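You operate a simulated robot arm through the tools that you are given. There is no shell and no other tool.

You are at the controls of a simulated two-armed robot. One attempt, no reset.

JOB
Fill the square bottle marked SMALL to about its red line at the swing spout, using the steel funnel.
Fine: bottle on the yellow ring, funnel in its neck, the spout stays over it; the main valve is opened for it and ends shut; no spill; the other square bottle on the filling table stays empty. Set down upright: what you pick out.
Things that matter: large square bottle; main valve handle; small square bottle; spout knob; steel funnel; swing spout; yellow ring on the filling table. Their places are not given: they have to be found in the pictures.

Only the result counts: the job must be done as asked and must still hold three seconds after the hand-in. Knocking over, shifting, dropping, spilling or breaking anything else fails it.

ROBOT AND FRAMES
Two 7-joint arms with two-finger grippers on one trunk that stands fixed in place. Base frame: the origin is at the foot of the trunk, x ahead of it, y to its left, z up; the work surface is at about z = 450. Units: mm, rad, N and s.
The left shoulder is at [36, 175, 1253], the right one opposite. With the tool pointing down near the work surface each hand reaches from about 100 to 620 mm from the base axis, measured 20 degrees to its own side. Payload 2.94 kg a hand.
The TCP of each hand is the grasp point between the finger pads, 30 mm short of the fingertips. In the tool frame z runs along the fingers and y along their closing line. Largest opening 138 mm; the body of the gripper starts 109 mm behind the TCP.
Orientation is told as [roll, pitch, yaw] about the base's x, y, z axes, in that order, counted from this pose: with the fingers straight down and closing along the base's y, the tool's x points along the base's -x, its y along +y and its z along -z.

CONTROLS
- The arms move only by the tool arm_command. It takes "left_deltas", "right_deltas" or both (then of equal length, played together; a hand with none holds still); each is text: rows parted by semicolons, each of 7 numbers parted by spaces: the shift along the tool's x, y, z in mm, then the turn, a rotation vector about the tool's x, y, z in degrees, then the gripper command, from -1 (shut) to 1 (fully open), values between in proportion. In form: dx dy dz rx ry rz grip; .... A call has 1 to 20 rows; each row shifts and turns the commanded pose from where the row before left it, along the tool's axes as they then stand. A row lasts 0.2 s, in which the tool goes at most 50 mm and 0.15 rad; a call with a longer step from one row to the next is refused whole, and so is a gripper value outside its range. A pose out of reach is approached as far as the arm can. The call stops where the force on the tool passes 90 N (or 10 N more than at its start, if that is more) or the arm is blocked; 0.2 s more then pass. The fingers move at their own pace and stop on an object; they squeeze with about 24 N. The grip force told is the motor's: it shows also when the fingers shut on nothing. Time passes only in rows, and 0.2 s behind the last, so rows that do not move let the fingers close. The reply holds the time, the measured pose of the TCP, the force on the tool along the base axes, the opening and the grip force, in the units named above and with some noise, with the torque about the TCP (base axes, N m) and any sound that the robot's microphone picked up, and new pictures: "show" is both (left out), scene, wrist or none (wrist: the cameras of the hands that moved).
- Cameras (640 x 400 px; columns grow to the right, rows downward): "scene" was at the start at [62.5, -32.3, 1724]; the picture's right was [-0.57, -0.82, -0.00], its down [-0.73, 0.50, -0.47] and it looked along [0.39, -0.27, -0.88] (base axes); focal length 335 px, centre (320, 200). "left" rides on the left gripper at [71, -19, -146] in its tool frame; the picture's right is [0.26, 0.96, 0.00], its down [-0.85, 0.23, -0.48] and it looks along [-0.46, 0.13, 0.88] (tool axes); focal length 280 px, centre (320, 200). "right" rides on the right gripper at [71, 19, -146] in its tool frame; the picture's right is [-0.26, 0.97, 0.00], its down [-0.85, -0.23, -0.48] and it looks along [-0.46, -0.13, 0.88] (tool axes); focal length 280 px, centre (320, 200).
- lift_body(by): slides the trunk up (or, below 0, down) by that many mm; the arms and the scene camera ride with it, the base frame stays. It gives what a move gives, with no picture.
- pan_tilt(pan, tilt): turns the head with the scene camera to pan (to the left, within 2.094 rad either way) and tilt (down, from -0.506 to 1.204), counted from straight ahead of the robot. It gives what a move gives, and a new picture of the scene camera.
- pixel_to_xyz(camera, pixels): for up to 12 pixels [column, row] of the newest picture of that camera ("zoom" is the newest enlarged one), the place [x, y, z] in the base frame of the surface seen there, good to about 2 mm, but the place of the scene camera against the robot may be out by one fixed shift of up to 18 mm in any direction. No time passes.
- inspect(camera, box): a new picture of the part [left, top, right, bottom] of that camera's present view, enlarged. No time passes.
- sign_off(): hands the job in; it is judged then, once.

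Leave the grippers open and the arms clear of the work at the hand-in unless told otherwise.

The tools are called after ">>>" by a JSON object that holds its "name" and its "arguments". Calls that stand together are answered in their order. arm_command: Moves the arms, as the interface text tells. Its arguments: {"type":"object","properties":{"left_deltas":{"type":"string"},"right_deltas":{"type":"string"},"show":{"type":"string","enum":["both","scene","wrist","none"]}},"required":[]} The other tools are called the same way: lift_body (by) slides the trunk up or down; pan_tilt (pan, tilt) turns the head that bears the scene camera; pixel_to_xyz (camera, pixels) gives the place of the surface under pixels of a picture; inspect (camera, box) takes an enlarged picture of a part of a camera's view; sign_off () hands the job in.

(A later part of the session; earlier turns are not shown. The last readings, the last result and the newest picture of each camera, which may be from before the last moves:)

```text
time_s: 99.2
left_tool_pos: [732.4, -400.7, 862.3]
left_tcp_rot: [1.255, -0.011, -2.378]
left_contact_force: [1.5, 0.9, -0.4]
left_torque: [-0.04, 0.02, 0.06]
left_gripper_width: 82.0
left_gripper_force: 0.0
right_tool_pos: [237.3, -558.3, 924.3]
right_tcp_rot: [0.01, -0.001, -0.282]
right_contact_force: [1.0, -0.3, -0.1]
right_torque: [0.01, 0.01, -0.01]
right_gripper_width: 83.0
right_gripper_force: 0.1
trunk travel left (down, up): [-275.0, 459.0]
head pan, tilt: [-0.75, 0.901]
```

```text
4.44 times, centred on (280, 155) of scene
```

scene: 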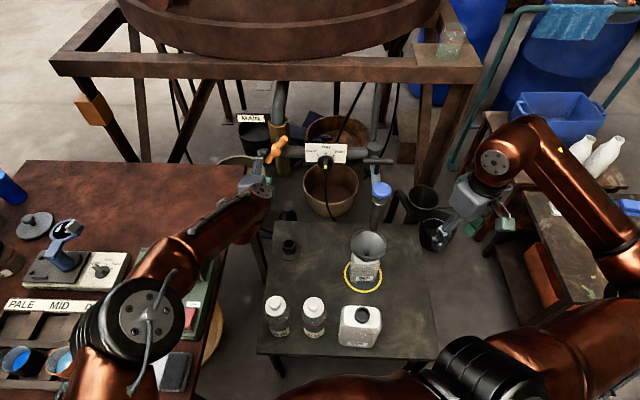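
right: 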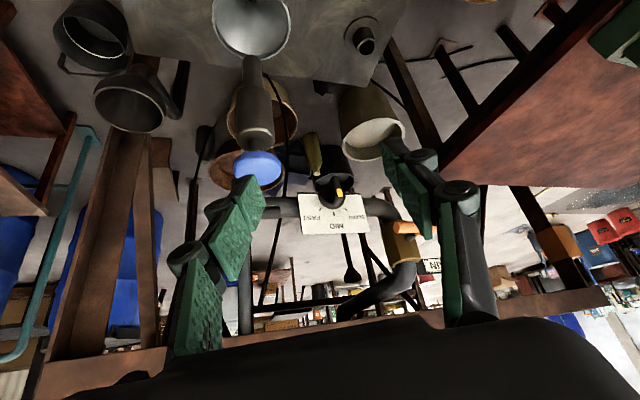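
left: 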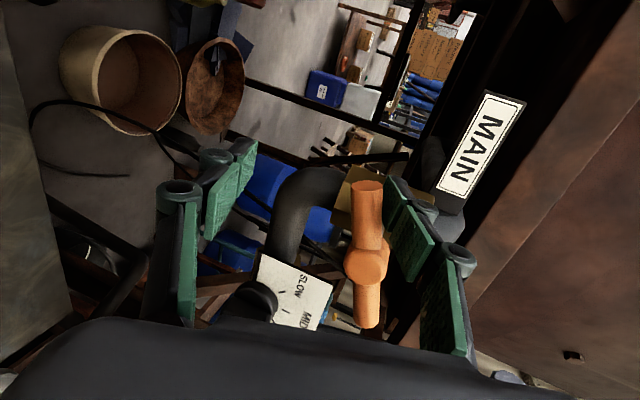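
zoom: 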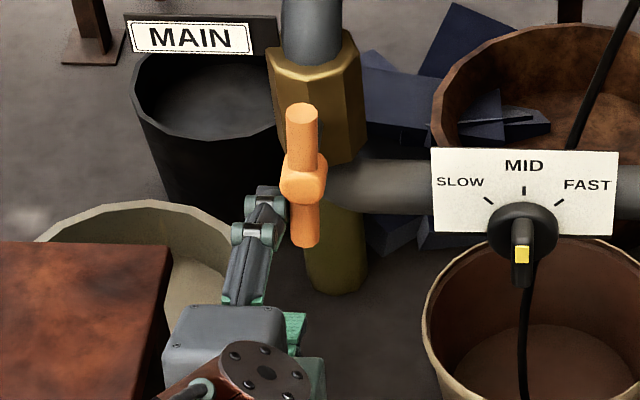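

The handle is now vertical (fully open) with little force, yet nothing flows. So the blue spout knob on its stem must be the dispensing control. I'll look at it closely.

>>> {"name": "inspect", "arguments": {"camera": "scene", "box": [355, 170, 405, 235]}}

>>> {"name": "inspect", "arguments": {"camera": "scene", "box": [340, 130, 420, 200]}}

>>> {"name": "arm_command", "arguments": {"right_deltas": "0 0 0 0 0 0 0.2", "show": "wrist"}}

```text
6.15 times, centred on (380, 202) of scene
```

zoom: 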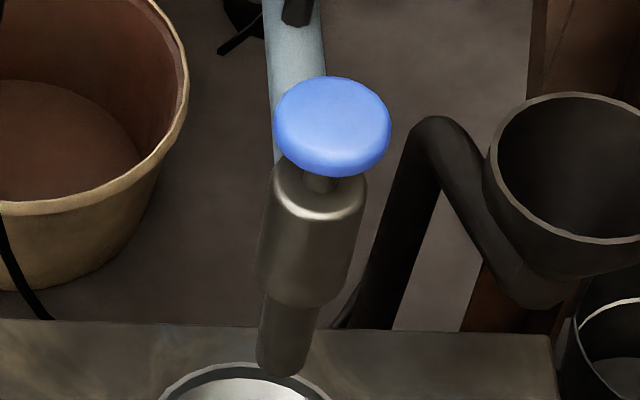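

```text
5.71 times, centred on (380, 165) of scene
```

zoom: 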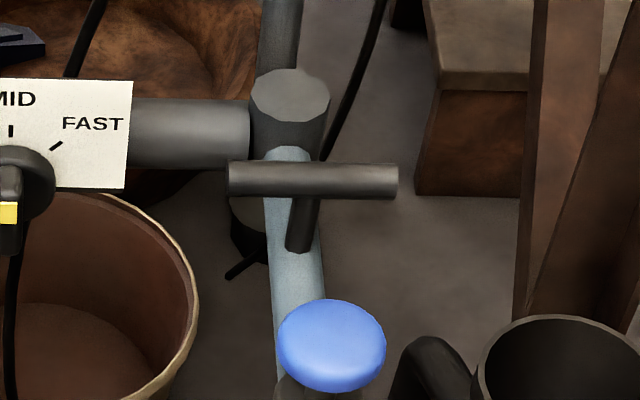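

```text
time_s: 99.6
left_tool_pos: [731.4, -401.2, 862.7]
left_tcp_rot: [1.256, -0.012, -2.376]
left_contact_force: [1.4, 0.2, -0.2]
left_torque: [-0.03, 0.01, 0.05]
left_gripper_width: 82.6
left_gripper_force: 0.2
right_tool_pos: [237.1, -558.5, 923.7]
right_tcp_rot: [0.008, 0.001, -0.282]
right_contact_force: [-0.1, -0.4, 0.6]
right_torque: [0.02, -0.01, -0.05]
right_gripper_width: 82.8
right_gripper_force: 0.0
trunk travel left (down, up): [-275.0, 459.0]
head pan, tilt: [-0.75, 0.901]
```

right: 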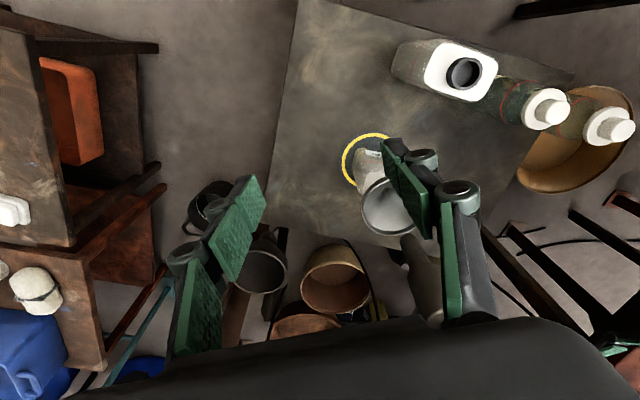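

It's a mushroom knob on a stem, which looks like something to press. I'll leave the left hand at the main valve and bring the right hand, fingers closed as a probe, up and over the knob at a safe height.

>>> {"name": "arm_command", "arguments": {"right_deltas": "0 0 -30 0 0 0 -1; 0 0 -32 0 0 0 -1; 0 0 -32 0 0 0 -1; 0 0 -32 0 0 0 -1; -37.4 16.7 0 0 0 0 -1; -37.4 16.7 0 0 0 0 -1; -37.4 16.7 0 0 0 0 -1; -37.4 16.7 0 0 0 0 -1; -37.4 16.7 0 0 0 0 -1; 0 0 0 0 0 0 -1", "show": "both"}}

>>> {"name": "inspect", "arguments": {"camera": "scene", "box": [335, 140, 415, 300]}}

```text
time_s: 101.8
left_tool_pos: [731.4, -402.2, 862.7]
left_tcp_rot: [1.254, -0.012, -2.377]
left_contact_force: [-0.2, -0.6, 0.0]
left_torque: [0.03, -0.01, -0.01]
left_gripper_width: 83.0
left_gripper_force: 0.0
right_tool_pos: [439.8, -531.8, 1050.0]
right_tcp_rot: [0.008, 0.0, -0.283]
right_contact_force: [-0.2, 1.0, 0.2]
right_torque: [-0.02, 0.0, 0.05]
right_gripper_width: 0.0
right_gripper_force: 24.1
trunk travel left (down, up): [-275.0, 459.0]
head pan, tilt: [-0.75, 0.901]
```

scene: 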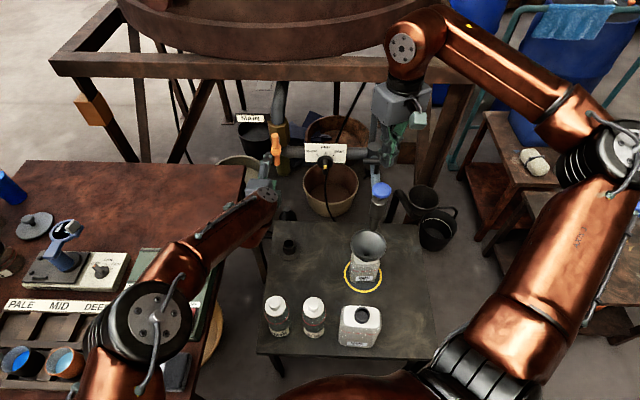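
right: 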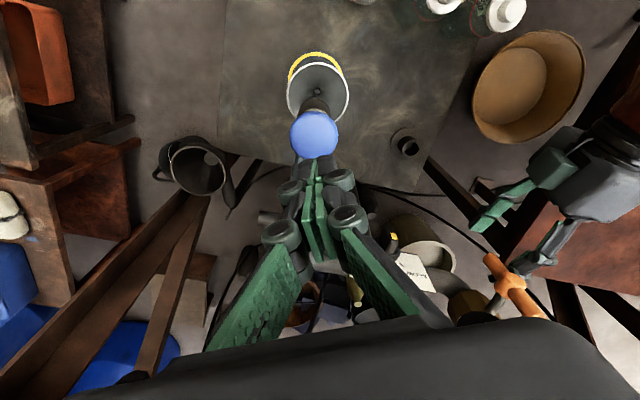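

```text
2.50 times, centred on (375, 220) of scene
```

zoom: 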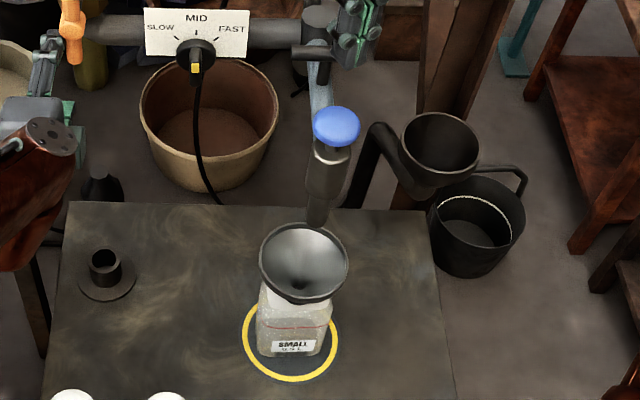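

The scene view of the bottle stays clear. In the wrist view the knob is at (315,135), so I'll measure its centre.

>>> {"name": "pixel_to_xyz", "arguments": {"camera": "right", "pixels": [[315, 135], [292, 133], [337, 133], [315, 113], [315, 155], [303, 120], [327, 120], [305, 150], [325, 150], [318, 90]]}}

>>> {"name": "inspect", "arguments": {"camera": "right", "box": [260, 40, 380, 260]}}

```text
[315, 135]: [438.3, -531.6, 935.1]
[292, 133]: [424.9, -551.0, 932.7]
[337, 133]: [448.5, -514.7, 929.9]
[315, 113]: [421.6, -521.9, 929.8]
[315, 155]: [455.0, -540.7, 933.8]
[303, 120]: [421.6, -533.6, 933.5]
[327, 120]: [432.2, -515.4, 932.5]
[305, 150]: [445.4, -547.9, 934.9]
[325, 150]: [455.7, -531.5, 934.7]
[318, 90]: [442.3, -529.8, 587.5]
```

```text
1.82 times, centred on (320, 150) of right
```

zoom: 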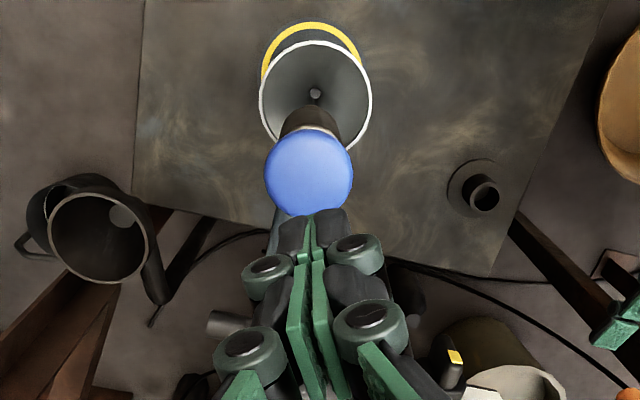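

Knob centre is (438.5,-532), top z 935, directly under the closed fingertips. I'll descend to just above it.

>>> {"name": "arm_command", "arguments": {"right_deltas": "0 0 20 0 0 0 -1; 0 0 25 0 0 0 -1; 0 0 20 0 0 0 -1; 0 0 13 0 0 0 -1; 0 0 0 0 0 0 -1", "show": "both"}}

>>> {"name": "inspect", "arguments": {"camera": "scene", "box": [335, 150, 415, 300]}}

```text
time_s: 103.0
left_tool_pos: [733.0, -401.1, 862.1]
left_tcp_rot: [1.254, -0.014, -2.378]
left_contact_force: [-0.5, -0.5, -0.2]
left_torque: [0.0, 0.0, 0.0]
left_gripper_width: 82.8
left_gripper_force: 0.0
right_tool_pos: [438.6, -531.8, 971.7]
right_tcp_rot: [0.008, 0.0, -0.282]
right_contact_force: [-0.1, 0.2, 0.5]
right_torque: [0.02, 0.01, 0.0]
right_gripper_width: 0.0
right_gripper_force: 24.4
trunk travel left (down, up): [-275.0, 459.0]
head pan, tilt: [-0.75, 0.901]
```

scene: 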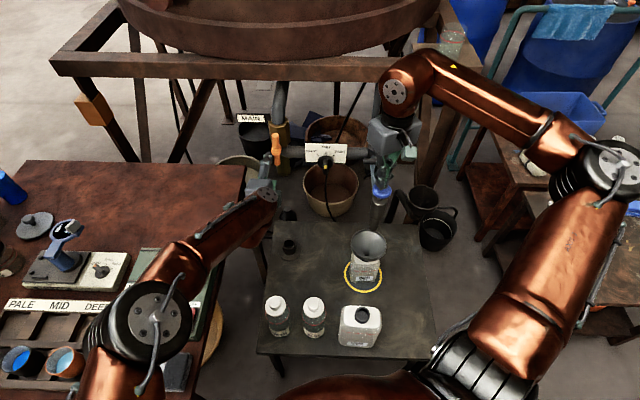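
right: 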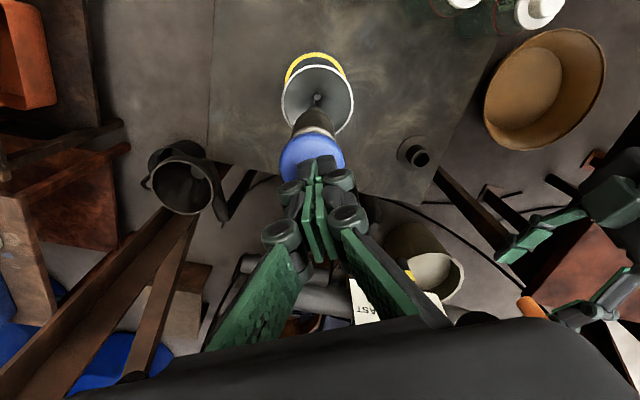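

```text
2.67 times, centred on (375, 225) of scene
```

zoom: 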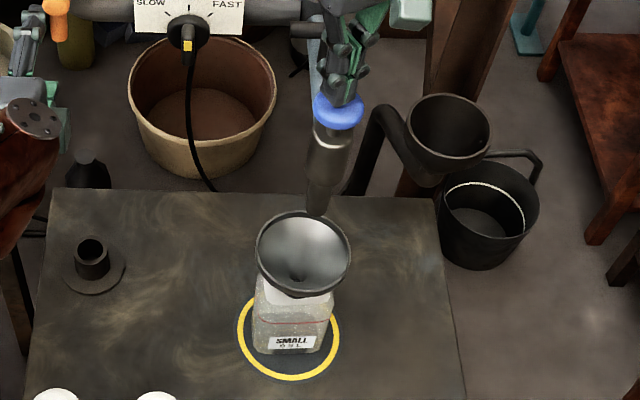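

The fingertips are about 7 mm above the knob. I'll press down 10 mm in small steps and read the force.

>>> {"name": "arm_command", "arguments": {"right_deltas": "0 0 5 0 0 0 -1; 0 0 3 0 0 0 -1; 0 0 2 0 0 0 -1", "show": "scene"}}

>>> {"name": "inspect", "arguments": {"camera": "scene", "box": [335, 150, 415, 300]}}

```text
time_s: 103.8
left_tool_pos: [732.7, -401.2, 862.6]
left_tcp_rot: [1.254, -0.015, -2.377]
left_contact_force: [-0.2, -0.7, 0.1]
left_torque: [-0.01, 0.02, 0.0]
left_gripper_width: 82.8
left_gripper_force: 0.2
right_tool_pos: [439.2, -531.9, 962.9]
right_tcp_rot: [0.009, 0.001, -0.284]
right_contact_force: [0.5, -1.4, 0.3]
right_torque: [-0.03, 0.03, 0.01]
right_gripper_width: 0.0
right_gripper_force: 24.1
trunk travel left (down, up): [-275.0, 459.0]
head pan, tilt: [-0.75, 0.901]
```

scene: 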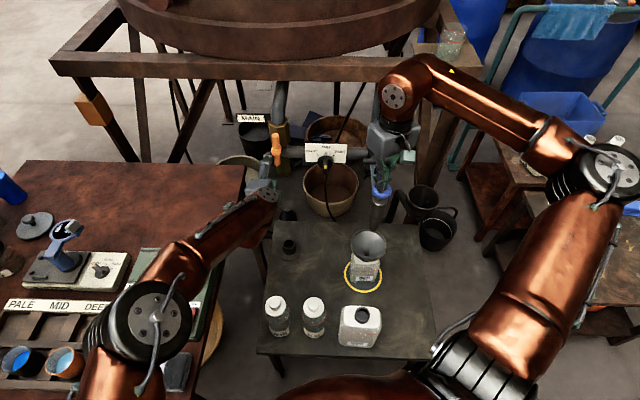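

```text
2.67 times, centred on (375, 225) of scene
```

zoom: 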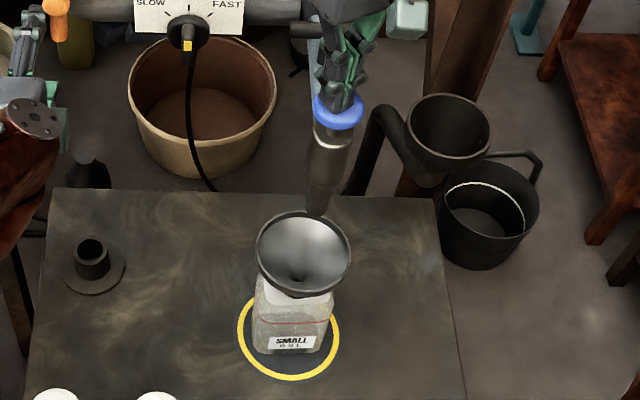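

No contact force yet. A few more millimetres.

>>> {"name": "arm_command", "arguments": {"right_deltas": "0 0 2 0 0 0 -1; 0 0 2 0 0 0 -1", "show": "none"}}

>>> {"name": "inspect", "arguments": {"camera": "scene", "box": [335, 150, 415, 300]}}

```text
time_s: 104.4
left_tool_pos: [731.5, -400.4, 863.1]
left_tcp_rot: [1.254, -0.013, -2.377]
left_contact_force: [-0.4, 0.3, -0.1]
left_torque: [-0.03, 0.01, 0.0]
left_gripper_width: 82.7
left_gripper_force: 0.1
right_tool_pos: [439.6, -531.1, 959.2]
right_tcp_rot: [0.009, 0.001, -0.282]
right_contact_force: [0.3, -1.0, 0.8]
right_torque: [-0.03, -0.02, -0.01]
right_gripper_width: 0.0
right_gripper_force: 24.4
trunk travel left (down, up): [-275.0, 459.0]
head pan, tilt: [-0.75, 0.901]
```

```text
2.67 times, centred on (375, 225) of scene
```

zoom: 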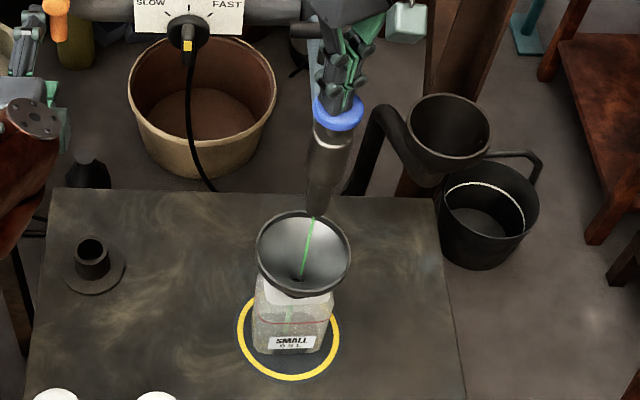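

Pressing works: a green stream now runs from the nozzle into the funnel. I'll zoom in on the bottle to read the level.

>>> {"name": "inspect", "arguments": {"camera": "scene", "box": [340, 225, 392, 295]}}

>>> {"name": "arm_command", "arguments": {"right_deltas": "0 0 0 0 0 0 -1", "show": "none"}}

>>> {"name": "inspect", "arguments": {"camera": "scene", "box": [340, 180, 400, 295]}}

>>> {"name": "inspect", "arguments": {"camera": "scene", "box": [345, 235, 387, 293]}}

```text
5.71 times, centred on (366, 260) of scene
```

zoom: 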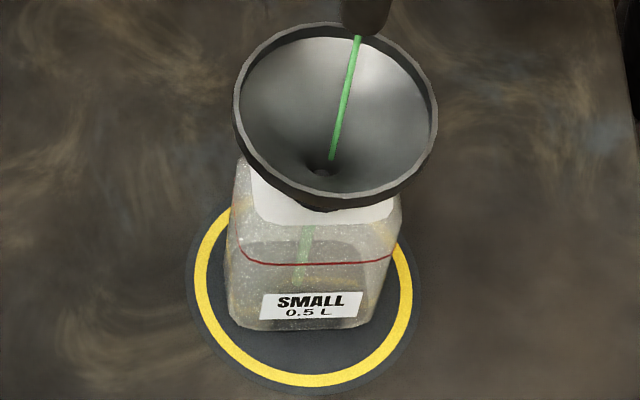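

```text
time_s: 104.8
left_tool_pos: [732.5, -402.0, 861.8]
left_tcp_rot: [1.256, -0.014, -2.376]
left_contact_force: [0.0, -0.6, 1.3]
left_torque: [0.01, 0.02, 0.0]
left_gripper_width: 82.7
left_gripper_force: 0.1
right_tool_pos: [438.6, -531.9, 958.8]
right_tcp_rot: [0.009, -0.001, -0.282]
right_contact_force: [-0.2, 0.1, 1.1]
right_torque: [-0.02, 0.0, 0.0]
right_gripper_width: 0.0
right_gripper_force: 24.1
trunk travel left (down, up): [-275.0, 459.0]
head pan, tilt: [-0.75, 0.901]
```

```text
3.48 times, centred on (370, 238) of scene
```

zoom: 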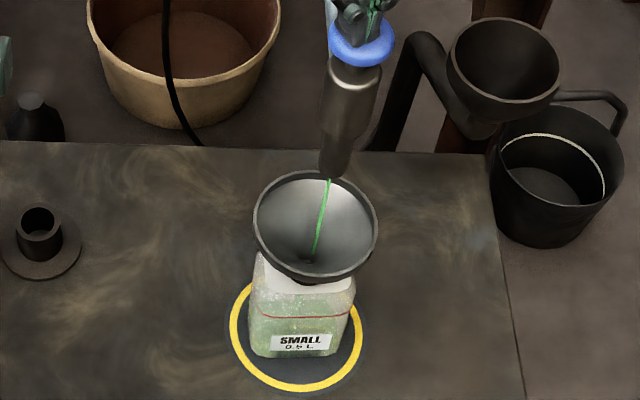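

```text
6.90 times, centred on (366, 264) of scene
```

zoom: 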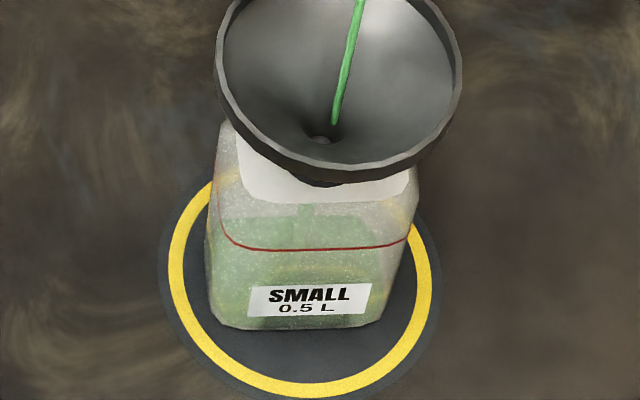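

The level is rising quickly and green already shows in the bottle. I'll lift off the knob at once to see whether the flow stops and to read the level calmly.

>>> {"name": "arm_command", "arguments": {"right_deltas": "0 0 -14 0 0 0 -1", "show": "none"}}

>>> {"name": "inspect", "arguments": {"camera": "scene", "box": [340, 180, 400, 295]}}

>>> {"name": "inspect", "arguments": {"camera": "scene", "box": [345, 235, 387, 293]}}

```text
time_s: 105.2
left_tool_pos: [731.7, -401.2, 861.9]
left_tcp_rot: [1.256, -0.013, -2.376]
left_contact_force: [-0.4, 1.0, -0.2]
left_torque: [0.01, 0.02, 0.05]
left_gripper_width: 82.9
left_gripper_force: 0.0
right_tool_pos: [441.0, -531.1, 973.7]
right_tcp_rot: [0.008, 0.0, -0.283]
right_contact_force: [-0.6, -0.2, 0.2]
right_torque: [-0.05, -0.01, -0.02]
right_gripper_width: 0.2
right_gripper_force: 24.3
trunk travel left (down, up): [-275.0, 459.0]
head pan, tilt: [-0.75, 0.901]
```

```text
3.48 times, centred on (370, 238) of scene
```

zoom: 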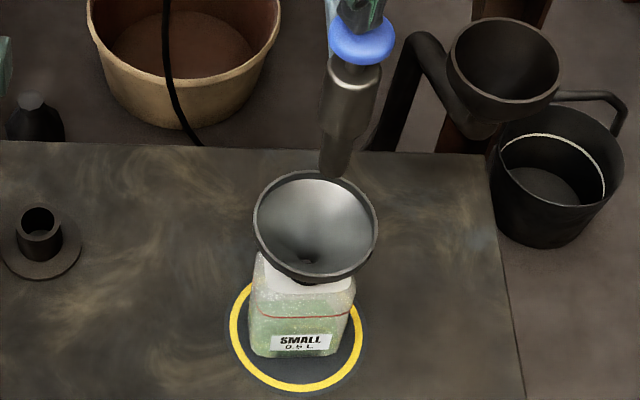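

```text
6.90 times, centred on (366, 264) of scene
```

zoom: 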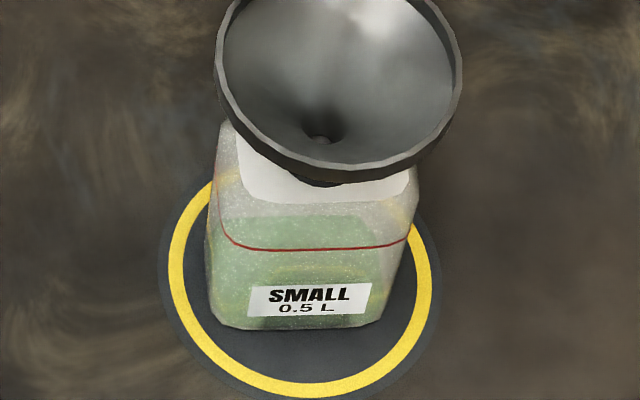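

Releasing the knob stopped the flow. I'll zoom in further to read the level against the red line.

>>> {"name": "inspect", "arguments": {"camera": "scene", "box": [350, 260, 382, 284]}}

>>> {"name": "inspect", "arguments": {"camera": "scene", "box": [348, 250, 386, 290]}}

>>> {"name": "arm_command", "arguments": {"left_deltas": "0 0 0 0 0 0 0.2", "right_deltas": "0 0 0 0 0 0 -1", "show": "both"}}

```text
16.00 times, centred on (366, 272) of scene
```

zoom: 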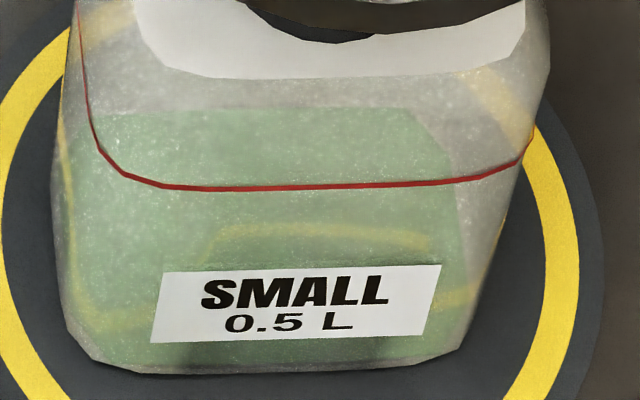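

```text
10.00 times, centred on (367, 270) of scene
```

zoom: 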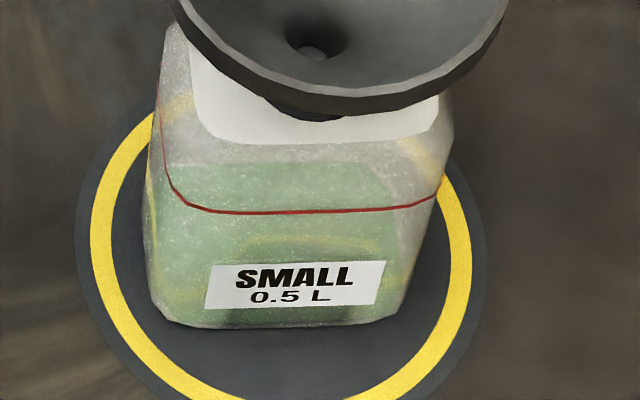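

```text
time_s: 105.6
left_tool_pos: [731.4, -400.3, 862.3]
left_tcp_rot: [1.255, -0.013, -2.378]
left_contact_force: [0.2, 0.5, -0.1]
left_torque: [-0.01, -0.02, -0.02]
left_gripper_width: 82.7
left_gripper_force: 0.0
right_tool_pos: [440.6, -529.9, 972.9]
right_tcp_rot: [0.008, 0.0, -0.284]
right_contact_force: [-0.4, -0.7, 0.1]
right_torque: [-0.02, -0.04, 0.01]
right_gripper_width: 0.1
right_gripper_force: 23.8
trunk travel left (down, up): [-275.0, 459.0]
head pan, tilt: [-0.75, 0.901]
```

scene: 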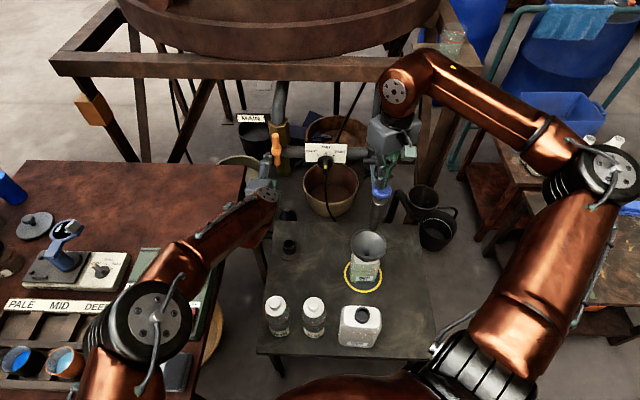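
right: 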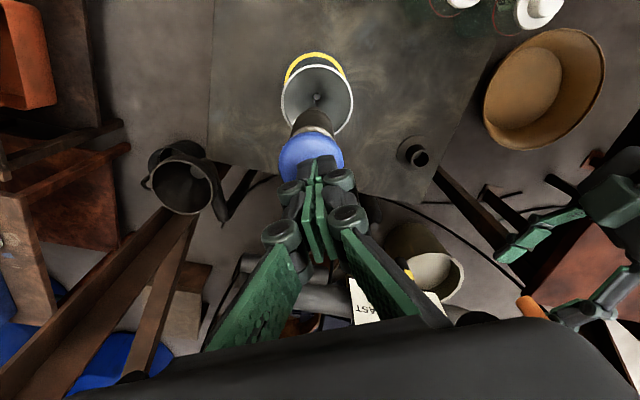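
left: 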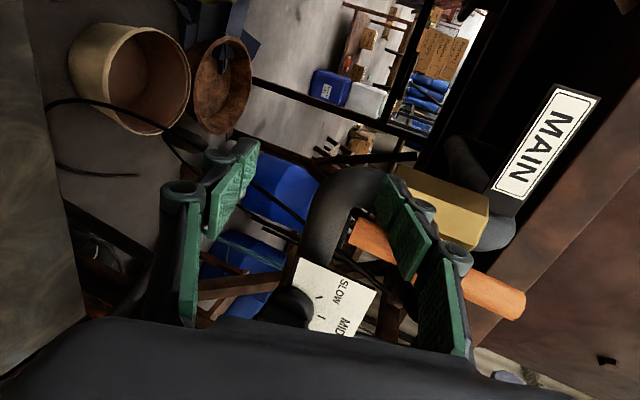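

I'll query the depth of points on the green surface seen through the wall, and of the red line, to work out the liquid height.

>>> {"name": "pixel_to_xyz", "arguments": {"camera": "zoom", "pixels": [[280, 172], [280, 190], [280, 212], [230, 180], [350, 180], [280, 235], [280, 152], [200, 190], [380, 200], [300, 320], [210, 230], [170, 180]]}}

```text
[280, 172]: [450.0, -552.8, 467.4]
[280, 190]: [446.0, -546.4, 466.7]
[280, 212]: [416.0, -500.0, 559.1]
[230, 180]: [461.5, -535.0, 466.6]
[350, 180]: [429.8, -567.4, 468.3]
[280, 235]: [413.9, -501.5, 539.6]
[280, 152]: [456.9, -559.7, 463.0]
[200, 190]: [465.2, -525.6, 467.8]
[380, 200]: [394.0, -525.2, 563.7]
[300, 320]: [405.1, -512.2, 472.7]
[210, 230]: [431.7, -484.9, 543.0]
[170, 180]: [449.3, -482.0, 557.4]
```

The green points lie at (corrected) z≈455, so the surface is only about 5 mm above the bottle's base. The red line is at z≈547. So the flow is gentle: about 5 mm in a second. I'll press again and hold about 1.5 s, then re-read.

>>> {"name": "arm_command", "arguments": {"right_deltas": "0 0 7 0 0 0 -1; 0 0 7 0 0 0 -1; 0 0 0 0 0 0 -1; 0 0 0 0 0 0 -1; 0 0 0 0 0 0 -1; 0 0 0 0 0 0 -1; 0 0 0 0 0 0 -1", "show": "none"}}

>>> {"name": "inspect", "arguments": {"camera": "scene", "box": [340, 180, 400, 295]}}

>>> {"name": "inspect", "arguments": {"camera": "scene", "box": [348, 250, 386, 290]}}

>>> {"name": "pixel_to_xyz", "arguments": {"camera": "zoom", "pixels": [[280, 172], [280, 190], [230, 180], [350, 180], [280, 152], [200, 190], [300, 160], [250, 165], [320, 175], [280, 212]]}}

```text
time_s: 107.2
left_tool_pos: [732.0, -401.4, 861.4]
left_tcp_rot: [1.255, -0.014, -2.377]
left_contact_force: [-0.2, 0.1, -0.2]
left_torque: [0.0, 0.01, 0.0]
left_gripper_width: 82.7
left_gripper_force: 0.0
right_tool_pos: [439.4, -531.4, 958.8]
right_tcp_rot: [0.011, -0.001, -0.284]
right_contact_force: [1.1, 0.9, 1.4]
right_torque: [-0.01, 0.02, 0.01]
right_gripper_width: 0.1
right_gripper_force: 24.2
trunk travel left (down, up): [-275.0, 459.0]
head pan, tilt: [-0.75, 0.901]
```

```text
3.48 times, centred on (370, 238) of scene
```

zoom: 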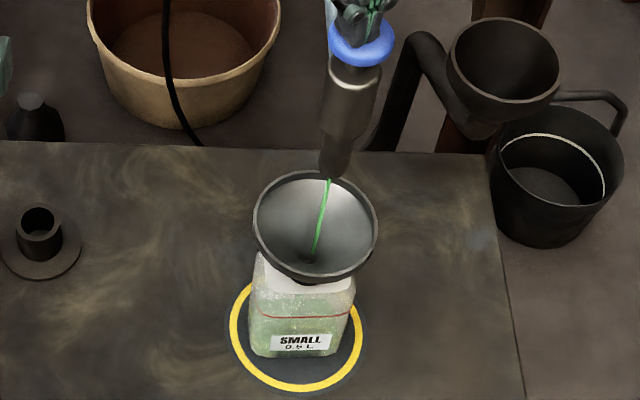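

```text
10.00 times, centred on (367, 270) of scene
```

zoom: 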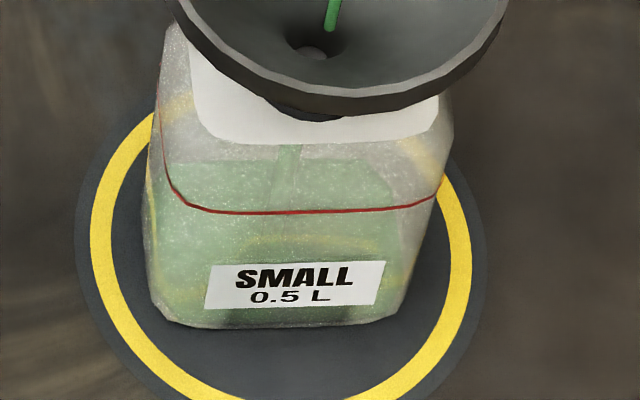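

```text
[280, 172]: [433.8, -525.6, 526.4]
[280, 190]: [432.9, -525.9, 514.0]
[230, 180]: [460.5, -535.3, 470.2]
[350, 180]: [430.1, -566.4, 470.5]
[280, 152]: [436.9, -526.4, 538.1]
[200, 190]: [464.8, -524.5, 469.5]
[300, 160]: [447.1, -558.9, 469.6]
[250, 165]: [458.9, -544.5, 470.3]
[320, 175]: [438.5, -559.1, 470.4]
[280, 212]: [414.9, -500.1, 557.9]
```

The surface rose to about 458 (around 2 mm/s). That is slow, so I'll press 3 mm deeper and hold 2 s to see the rate.

>>> {"name": "arm_command", "arguments": {"right_deltas": "0 0 1.5 0 0 0 -1; 0 0 1.5 0 0 0 -1; 0 0 0 0 0 0 -1; 0 0 0 0 0 0 -1; 0 0 0 0 0 0 -1; 0 0 0 0 0 0 -1; 0 0 0 0 0 0 -1; 0 0 0 0 0 0 -1", "show": "none"}}

>>> {"name": "inspect", "arguments": {"camera": "scene", "box": [340, 180, 400, 295]}}

>>> {"name": "inspect", "arguments": {"camera": "scene", "box": [348, 250, 386, 290]}}

>>> {"name": "pixel_to_xyz", "arguments": {"camera": "zoom", "pixels": [[230, 180], [350, 180], [200, 190], [300, 160], [250, 165], [320, 175], [330, 190], [240, 195]]}}

```text
time_s: 109.0
left_tool_pos: [731.7, -401.4, 861.9]
left_tcp_rot: [1.253, -0.015, -2.378]
left_contact_force: [-0.2, -1.1, 0.5]
left_torque: [0.0, -0.01, -0.02]
left_gripper_width: 82.5
left_gripper_force: 0.1
right_tool_pos: [439.8, -531.8, 957.1]
right_tcp_rot: [0.01, 0.0, -0.283]
right_contact_force: [0.7, 0.1, 3.3]
right_torque: [-0.03, -0.05, -0.03]
right_gripper_width: 0.1
right_gripper_force: 24.0
trunk travel left (down, up): [-275.0, 459.0]
head pan, tilt: [-0.75, 0.901]
```

```text
3.48 times, centred on (370, 238) of scene
```

zoom: 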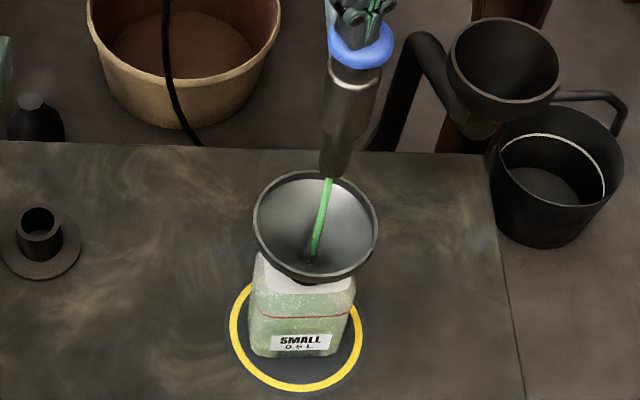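

```text
10.00 times, centred on (367, 270) of scene
```

zoom: 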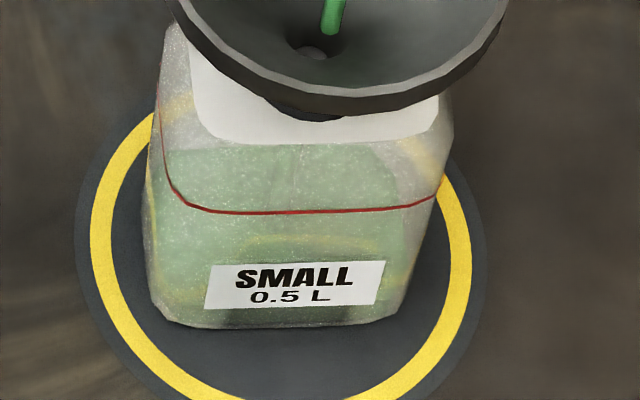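

```text
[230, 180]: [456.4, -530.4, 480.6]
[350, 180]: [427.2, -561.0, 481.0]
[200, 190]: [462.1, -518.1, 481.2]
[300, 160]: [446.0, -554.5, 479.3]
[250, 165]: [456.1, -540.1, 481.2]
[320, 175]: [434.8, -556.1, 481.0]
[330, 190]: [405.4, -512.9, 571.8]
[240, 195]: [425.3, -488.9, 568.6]
```

Now about 6 mm/s (surface at a raw 481, red line at a raw 558.5). I'll hold this press for 3 s more and re-read.

>>> {"name": "arm_command", "arguments": {"right_deltas": "0 0 0 0 0 0 -1; 0 0 0 0 0 0 -1; 0 0 0 0 0 0 -1; 0 0 0 0 0 0 -1; 0 0 0 0 0 0 -1; 0 0 0 0 0 0 -1; 0 0 0 0 0 0 -1; 0 0 0 0 0 0 -1; 0 0 0 0 0 0 -1; 0 0 0 0 0 0 -1; 0 0 0 0 0 0 -1; 0 0 0 0 0 0 -1; 0 0 0 0 0 0 -1; 0 0 0 0 0 0 -1", "show": "none"}}

>>> {"name": "inspect", "arguments": {"camera": "scene", "box": [340, 180, 400, 295]}}

>>> {"name": "inspect", "arguments": {"camera": "scene", "box": [348, 250, 386, 290]}}

>>> {"name": "pixel_to_xyz", "arguments": {"camera": "zoom", "pixels": [[230, 180], [350, 180], [200, 190], [300, 160], [250, 165], [320, 175], [280, 150], [240, 155], [340, 155]]}}

```text
time_s: 112.0
left_tool_pos: [732.2, -400.5, 862.7]
left_tcp_rot: [1.255, -0.015, -2.377]
left_contact_force: [-1.1, 0.2, 0.1]
left_torque: [-0.03, 0.02, 0.03]
left_gripper_width: 83.0
left_gripper_force: 0.2
right_tool_pos: [439.4, -531.2, 955.3]
right_tcp_rot: [0.007, -0.002, -0.283]
right_contact_force: [-0.1, 0.6, 4.4]
right_torque: [-0.01, 0.01, 0.01]
right_gripper_width: 0.0
right_gripper_force: 24.2
trunk travel left (down, up): [-275.0, 459.0]
head pan, tilt: [-0.75, 0.901]
```

```text
3.48 times, centred on (370, 238) of scene
```

zoom: 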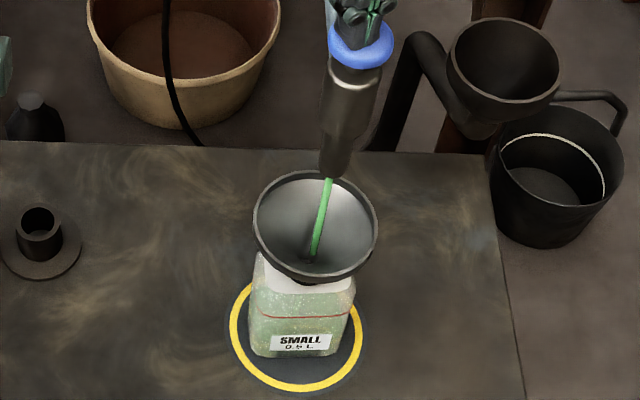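

```text
10.00 times, centred on (367, 270) of scene
```

zoom: 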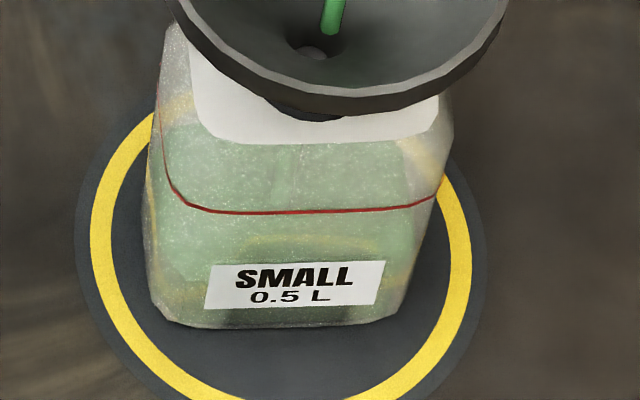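

```text
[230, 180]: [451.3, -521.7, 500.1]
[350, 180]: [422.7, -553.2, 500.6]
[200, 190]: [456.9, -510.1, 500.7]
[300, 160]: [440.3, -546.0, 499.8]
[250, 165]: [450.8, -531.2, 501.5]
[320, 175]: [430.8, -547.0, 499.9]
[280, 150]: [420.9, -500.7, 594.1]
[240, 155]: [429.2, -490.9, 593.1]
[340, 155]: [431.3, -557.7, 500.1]
```

Surface at raw 500.4, so the rate is 6.5 mm/s, with 58 mm to go. I'll hold another 4 s.

>>> {"name": "arm_command", "arguments": {"right_deltas": "0 0 0 0 0 0 -1; 0 0 0 0 0 0 -1; 0 0 0 0 0 0 -1; 0 0 0 0 0 0 -1; 0 0 0 0 0 0 -1; 0 0 0 0 0 0 -1; 0 0 0 0 0 0 -1; 0 0 0 0 0 0 -1; 0 0 0 0 0 0 -1; 0 0 0 0 0 0 -1; 0 0 0 0 0 0 -1; 0 0 0 0 0 0 -1; 0 0 0 0 0 0 -1; 0 0 0 0 0 0 -1; 0 0 0 0 0 0 -1; 0 0 0 0 0 0 -1; 0 0 0 0 0 0 -1; 0 0 0 0 0 0 -1; 0 0 0 0 0 0 -1", "show": "none"}}

>>> {"name": "inspect", "arguments": {"camera": "scene", "box": [340, 180, 400, 295]}}

>>> {"name": "inspect", "arguments": {"camera": "scene", "box": [348, 250, 386, 290]}}

>>> {"name": "pixel_to_xyz", "arguments": {"camera": "zoom", "pixels": [[230, 180], [350, 180], [200, 190], [300, 160], [250, 165], [320, 175], [280, 210], [300, 211], [340, 209], [250, 211]]}}

```text
time_s: 116.0
left_tool_pos: [732.5, -402.1, 863.6]
left_tcp_rot: [1.254, -0.015, -2.377]
left_contact_force: [0.7, -0.8, -0.3]
left_torque: [-0.01, -0.01, -0.02]
left_gripper_width: 83.1
left_gripper_force: 0.1
right_tool_pos: [439.9, -531.8, 955.7]
right_tcp_rot: [0.007, 0.001, -0.282]
right_contact_force: [-0.1, -0.2, 4.1]
right_torque: [-0.02, 0.04, -0.03]
right_gripper_width: 0.1
right_gripper_force: 24.1
trunk travel left (down, up): [-275.0, 459.0]
head pan, tilt: [-0.75, 0.901]
```

```text
3.48 times, centred on (370, 238) of scene
```

zoom: 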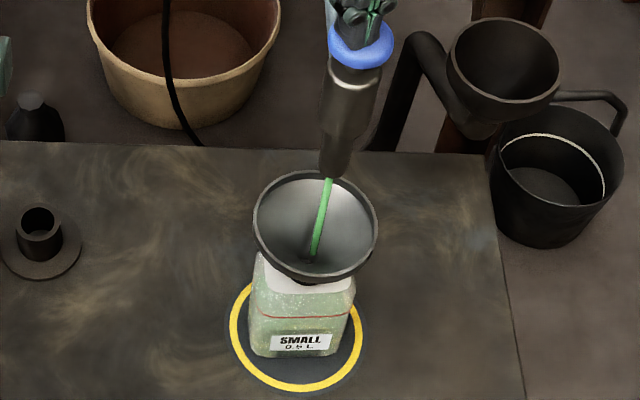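

```text
10.00 times, centred on (367, 270) of scene
```

zoom: 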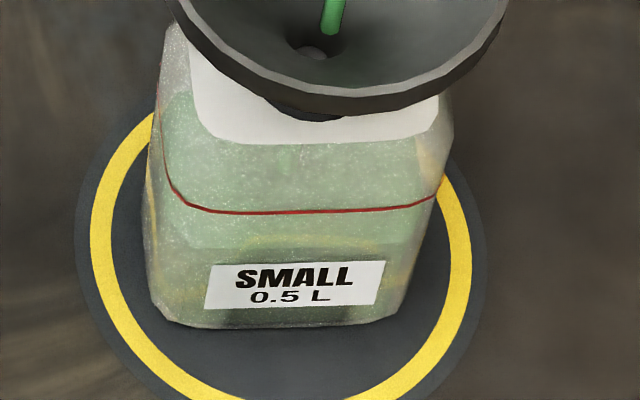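

```text
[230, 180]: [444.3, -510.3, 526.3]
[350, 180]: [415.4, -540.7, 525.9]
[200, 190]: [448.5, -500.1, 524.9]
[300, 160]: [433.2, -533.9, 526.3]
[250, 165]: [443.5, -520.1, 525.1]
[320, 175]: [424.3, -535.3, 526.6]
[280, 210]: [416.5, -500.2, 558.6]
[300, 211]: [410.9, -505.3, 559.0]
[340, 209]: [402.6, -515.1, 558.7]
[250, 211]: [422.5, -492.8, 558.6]
```

Surface at raw 526 and red line at 558.7. I'll hold 3.4 s more, which should give about 548.

>>> {"name": "arm_command", "arguments": {"right_deltas": "0 0 0 0 0 0 -1; 0 0 0 0 0 0 -1; 0 0 0 0 0 0 -1; 0 0 0 0 0 0 -1; 0 0 0 0 0 0 -1; 0 0 0 0 0 0 -1; 0 0 0 0 0 0 -1; 0 0 0 0 0 0 -1; 0 0 0 0 0 0 -1; 0 0 0 0 0 0 -1; 0 0 0 0 0 0 -1; 0 0 0 0 0 0 -1; 0 0 0 0 0 0 -1; 0 0 0 0 0 0 -1; 0 0 0 0 0 0 -1; 0 0 0 0 0 0 -1", "show": "none"}}

>>> {"name": "inspect", "arguments": {"camera": "scene", "box": [348, 250, 386, 290]}}

>>> {"name": "pixel_to_xyz", "arguments": {"camera": "zoom", "pixels": [[230, 180], [350, 180], [200, 190], [300, 160], [250, 165], [320, 175], [280, 190], [380, 180], [330, 195], [280, 210]]}}

```text
time_s: 119.4
left_tool_pos: [732.8, -400.0, 862.9]
left_tcp_rot: [1.254, -0.013, -2.376]
left_contact_force: [0.5, 0.0, -0.4]
left_torque: [0.0, -0.02, -0.01]
left_gripper_width: 82.9
left_gripper_force: 0.1
right_tool_pos: [439.9, -531.9, 956.4]
right_tcp_rot: [0.009, 0.001, -0.282]
right_contact_force: [1.2, -0.6, 3.3]
right_torque: [-0.01, 0.02, -0.02]
right_gripper_width: 0.0
right_gripper_force: 24.6
trunk travel left (down, up): [-275.0, 459.0]
head pan, tilt: [-0.75, 0.901]
```

```text
10.00 times, centred on (367, 270) of scene
```

zoom: 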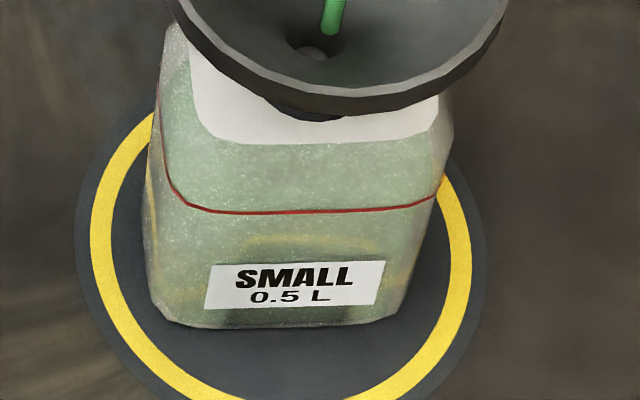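

```text
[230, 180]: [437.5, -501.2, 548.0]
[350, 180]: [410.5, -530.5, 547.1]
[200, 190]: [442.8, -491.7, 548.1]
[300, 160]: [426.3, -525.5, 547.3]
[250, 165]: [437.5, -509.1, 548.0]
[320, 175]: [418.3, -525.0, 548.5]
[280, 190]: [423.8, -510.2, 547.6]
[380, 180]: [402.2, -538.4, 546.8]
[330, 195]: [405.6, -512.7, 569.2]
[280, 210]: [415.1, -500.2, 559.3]
```

Surface 547.7 against the line at 558.8, about 1.7 s to go. I'll hold 1.2 s and then lift off, and read again.

>>> {"name": "arm_command", "arguments": {"right_deltas": "0 0 0 0 0 0 -1; 0 0 0 0 0 0 -1; 0 0 0 0 0 0 -1; 0 0 0 0 0 0 -1; 0 0 0 0 0 0 -1; 0 0 0 0 0 0 -1; 0 0 -14 0 0 0 -1; 0 0 0 0 0 0 -1", "show": "none"}}

>>> {"name": "inspect", "arguments": {"camera": "scene", "box": [340, 180, 400, 295]}}

>>> {"name": "inspect", "arguments": {"camera": "scene", "box": [348, 250, 386, 290]}}

>>> {"name": "pixel_to_xyz", "arguments": {"camera": "zoom", "pixels": [[230, 180], [350, 180], [200, 190], [300, 160], [250, 165], [320, 175], [280, 190], [380, 180], [280, 210], [330, 210]]}}

```text
time_s: 121.2
left_tool_pos: [732.8, -401.6, 862.7]
left_tcp_rot: [1.255, -0.014, -2.378]
left_contact_force: [0.4, -0.2, 0.1]
left_torque: [0.03, -0.03, 0.01]
left_gripper_width: 82.6
left_gripper_force: 0.0
right_tool_pos: [440.1, -532.8, 970.5]
right_tcp_rot: [0.008, -0.001, -0.281]
right_contact_force: [-0.7, 0.1, 0.5]
right_torque: [0.02, 0.01, -0.04]
right_gripper_width: 0.3
right_gripper_force: 24.1
trunk travel left (down, up): [-275.0, 459.0]
head pan, tilt: [-0.75, 0.901]
```

```text
3.48 times, centred on (370, 238) of scene
```

zoom: 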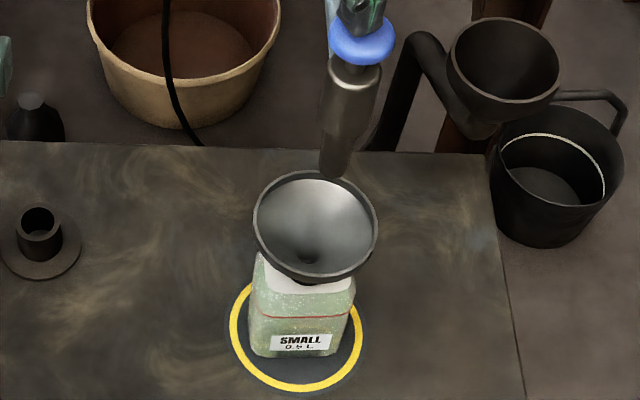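

```text
10.00 times, centred on (367, 270) of scene
```

zoom: 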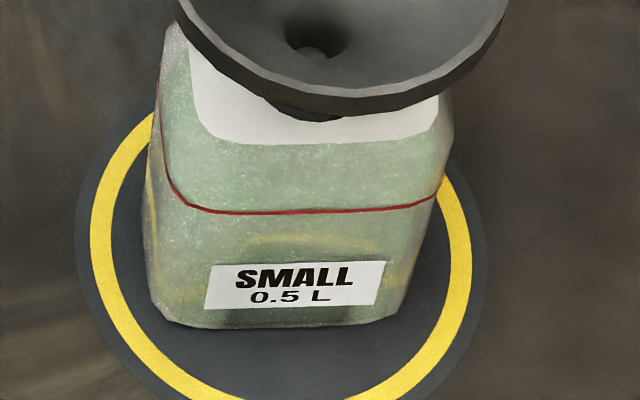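

```text
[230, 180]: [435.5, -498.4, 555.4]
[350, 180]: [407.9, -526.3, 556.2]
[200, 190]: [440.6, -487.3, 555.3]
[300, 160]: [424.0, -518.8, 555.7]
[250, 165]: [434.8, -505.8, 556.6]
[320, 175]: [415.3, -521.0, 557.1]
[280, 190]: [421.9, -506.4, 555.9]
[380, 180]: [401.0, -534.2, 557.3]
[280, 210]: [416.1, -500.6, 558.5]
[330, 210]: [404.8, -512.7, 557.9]
```

Flow stopped; surface about 556.2 against the line at 558.5. I'll add a brief light press for the last 2 mm.

>>> {"name": "arm_command", "arguments": {"right_deltas": "0 0 6 0 0 0 -1; 0 0 5.7 0 0 0 -1; 0 0 0 0 0 0 -1; 0 0 0 0 0 0 -1; 0 0 0 0 0 0 -1; 0 0 0 0 0 0 -1; 0 0 -12 0 0 0 -1; 0 0 0 0 0 0 -1", "show": "none"}}

>>> {"name": "inspect", "arguments": {"camera": "scene", "box": [340, 180, 400, 295]}}

>>> {"name": "inspect", "arguments": {"camera": "scene", "box": [348, 250, 386, 290]}}

>>> {"name": "pixel_to_xyz", "arguments": {"camera": "zoom", "pixels": [[230, 180], [350, 180], [200, 190], [300, 160], [250, 165], [320, 175], [280, 190], [380, 180], [280, 210], [330, 210], [300, 211]]}}

```text
time_s: 123.0
left_tool_pos: [732.9, -403.1, 862.1]
left_tcp_rot: [1.254, -0.013, -2.378]
left_contact_force: [0.3, -0.2, 0.0]
left_torque: [0.01, 0.01, 0.01]
left_gripper_width: 82.8
left_gripper_force: 0.1
right_tool_pos: [440.3, -532.2, 970.6]
right_tcp_rot: [0.008, 0.001, -0.283]
right_contact_force: [-0.8, 0.2, -1.0]
right_torque: [0.01, 0.03, 0.03]
right_gripper_width: 0.0
right_gripper_force: 23.9
trunk travel left (down, up): [-275.0, 459.0]
head pan, tilt: [-0.75, 0.901]
```

```text
3.48 times, centred on (370, 238) of scene
```

zoom: 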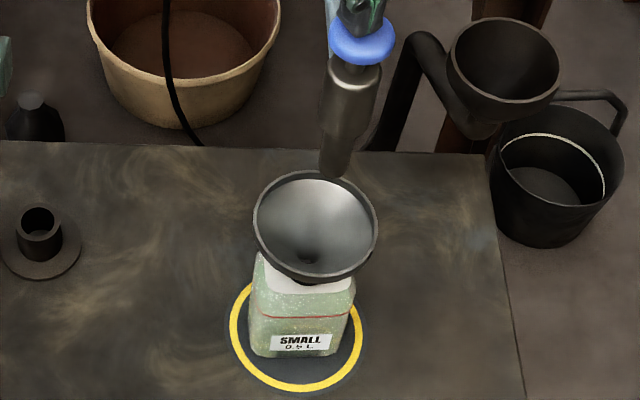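

```text
10.00 times, centred on (367, 270) of scene
```

zoom: 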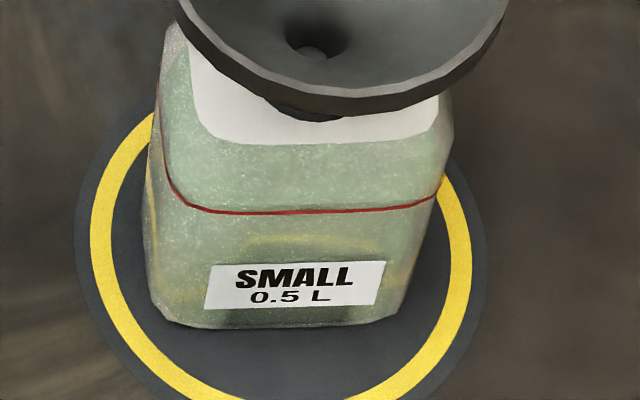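

```text
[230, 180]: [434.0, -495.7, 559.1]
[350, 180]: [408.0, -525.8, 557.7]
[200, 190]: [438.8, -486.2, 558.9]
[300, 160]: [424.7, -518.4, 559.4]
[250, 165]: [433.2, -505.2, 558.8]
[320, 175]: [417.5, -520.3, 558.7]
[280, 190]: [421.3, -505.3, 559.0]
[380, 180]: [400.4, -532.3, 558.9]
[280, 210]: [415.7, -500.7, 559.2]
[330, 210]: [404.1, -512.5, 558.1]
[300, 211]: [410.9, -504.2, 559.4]
```

The surface (558.8) now matches the red line (558.9) and the flow has stopped. I'll lift the right hand straight up off the knob and move it back to its parking place.

>>> {"name": "arm_command", "arguments": {"right_deltas": "0 0 -25 0 0 0 -1; 0 0 -32 0 0 0 -1; 0 0 -32 0 0 0 -1; 37.4 -16.7 0 0 0 0 -1; 37.4 -16.7 0 0 0 0 -1; 37.4 -16.7 0 0 0 0 -1; 37.4 -16.7 0 0 0 0 0; 37.4 -16.7 0 0 0 0 0.5; 0 0 0 0 0 0 1; 0 0 0 0 0 0 1", "show": "scene"}}

>>> {"name": "inspect", "arguments": {"camera": "scene", "box": [330, 150, 410, 300]}}

```text
time_s: 125.2
left_tool_pos: [731.4, -400.7, 860.9]
left_tcp_rot: [1.258, -0.012, -2.378]
left_contact_force: [0.0, 0.1, -0.3]
left_torque: [0.01, 0.04, -0.03]
left_gripper_width: 82.7
left_gripper_force: 0.1
right_tool_pos: [236.0, -559.1, 1058.4]
right_tcp_rot: [0.008, 0.0, -0.282]
right_contact_force: [0.2, -0.6, -0.6]
right_torque: [0.04, -0.01, 0.01]
right_gripper_width: 83.8
right_gripper_force: 0.1
trunk travel left (down, up): [-275.0, 459.0]
head pan, tilt: [-0.75, 0.901]
```

scene: 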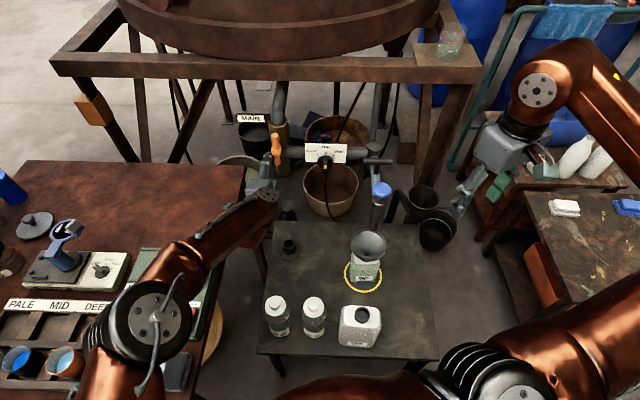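

```text
2.67 times, centred on (370, 225) of scene
```

zoom: 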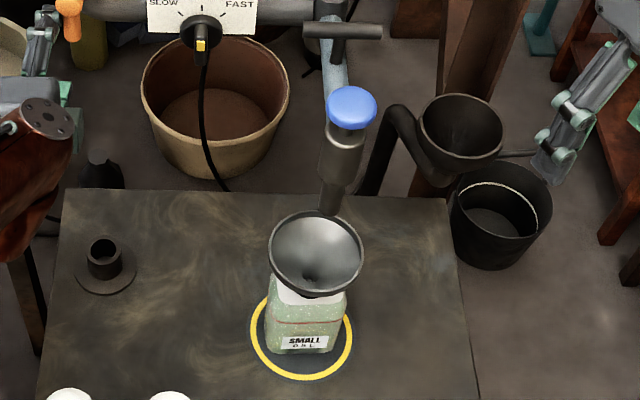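

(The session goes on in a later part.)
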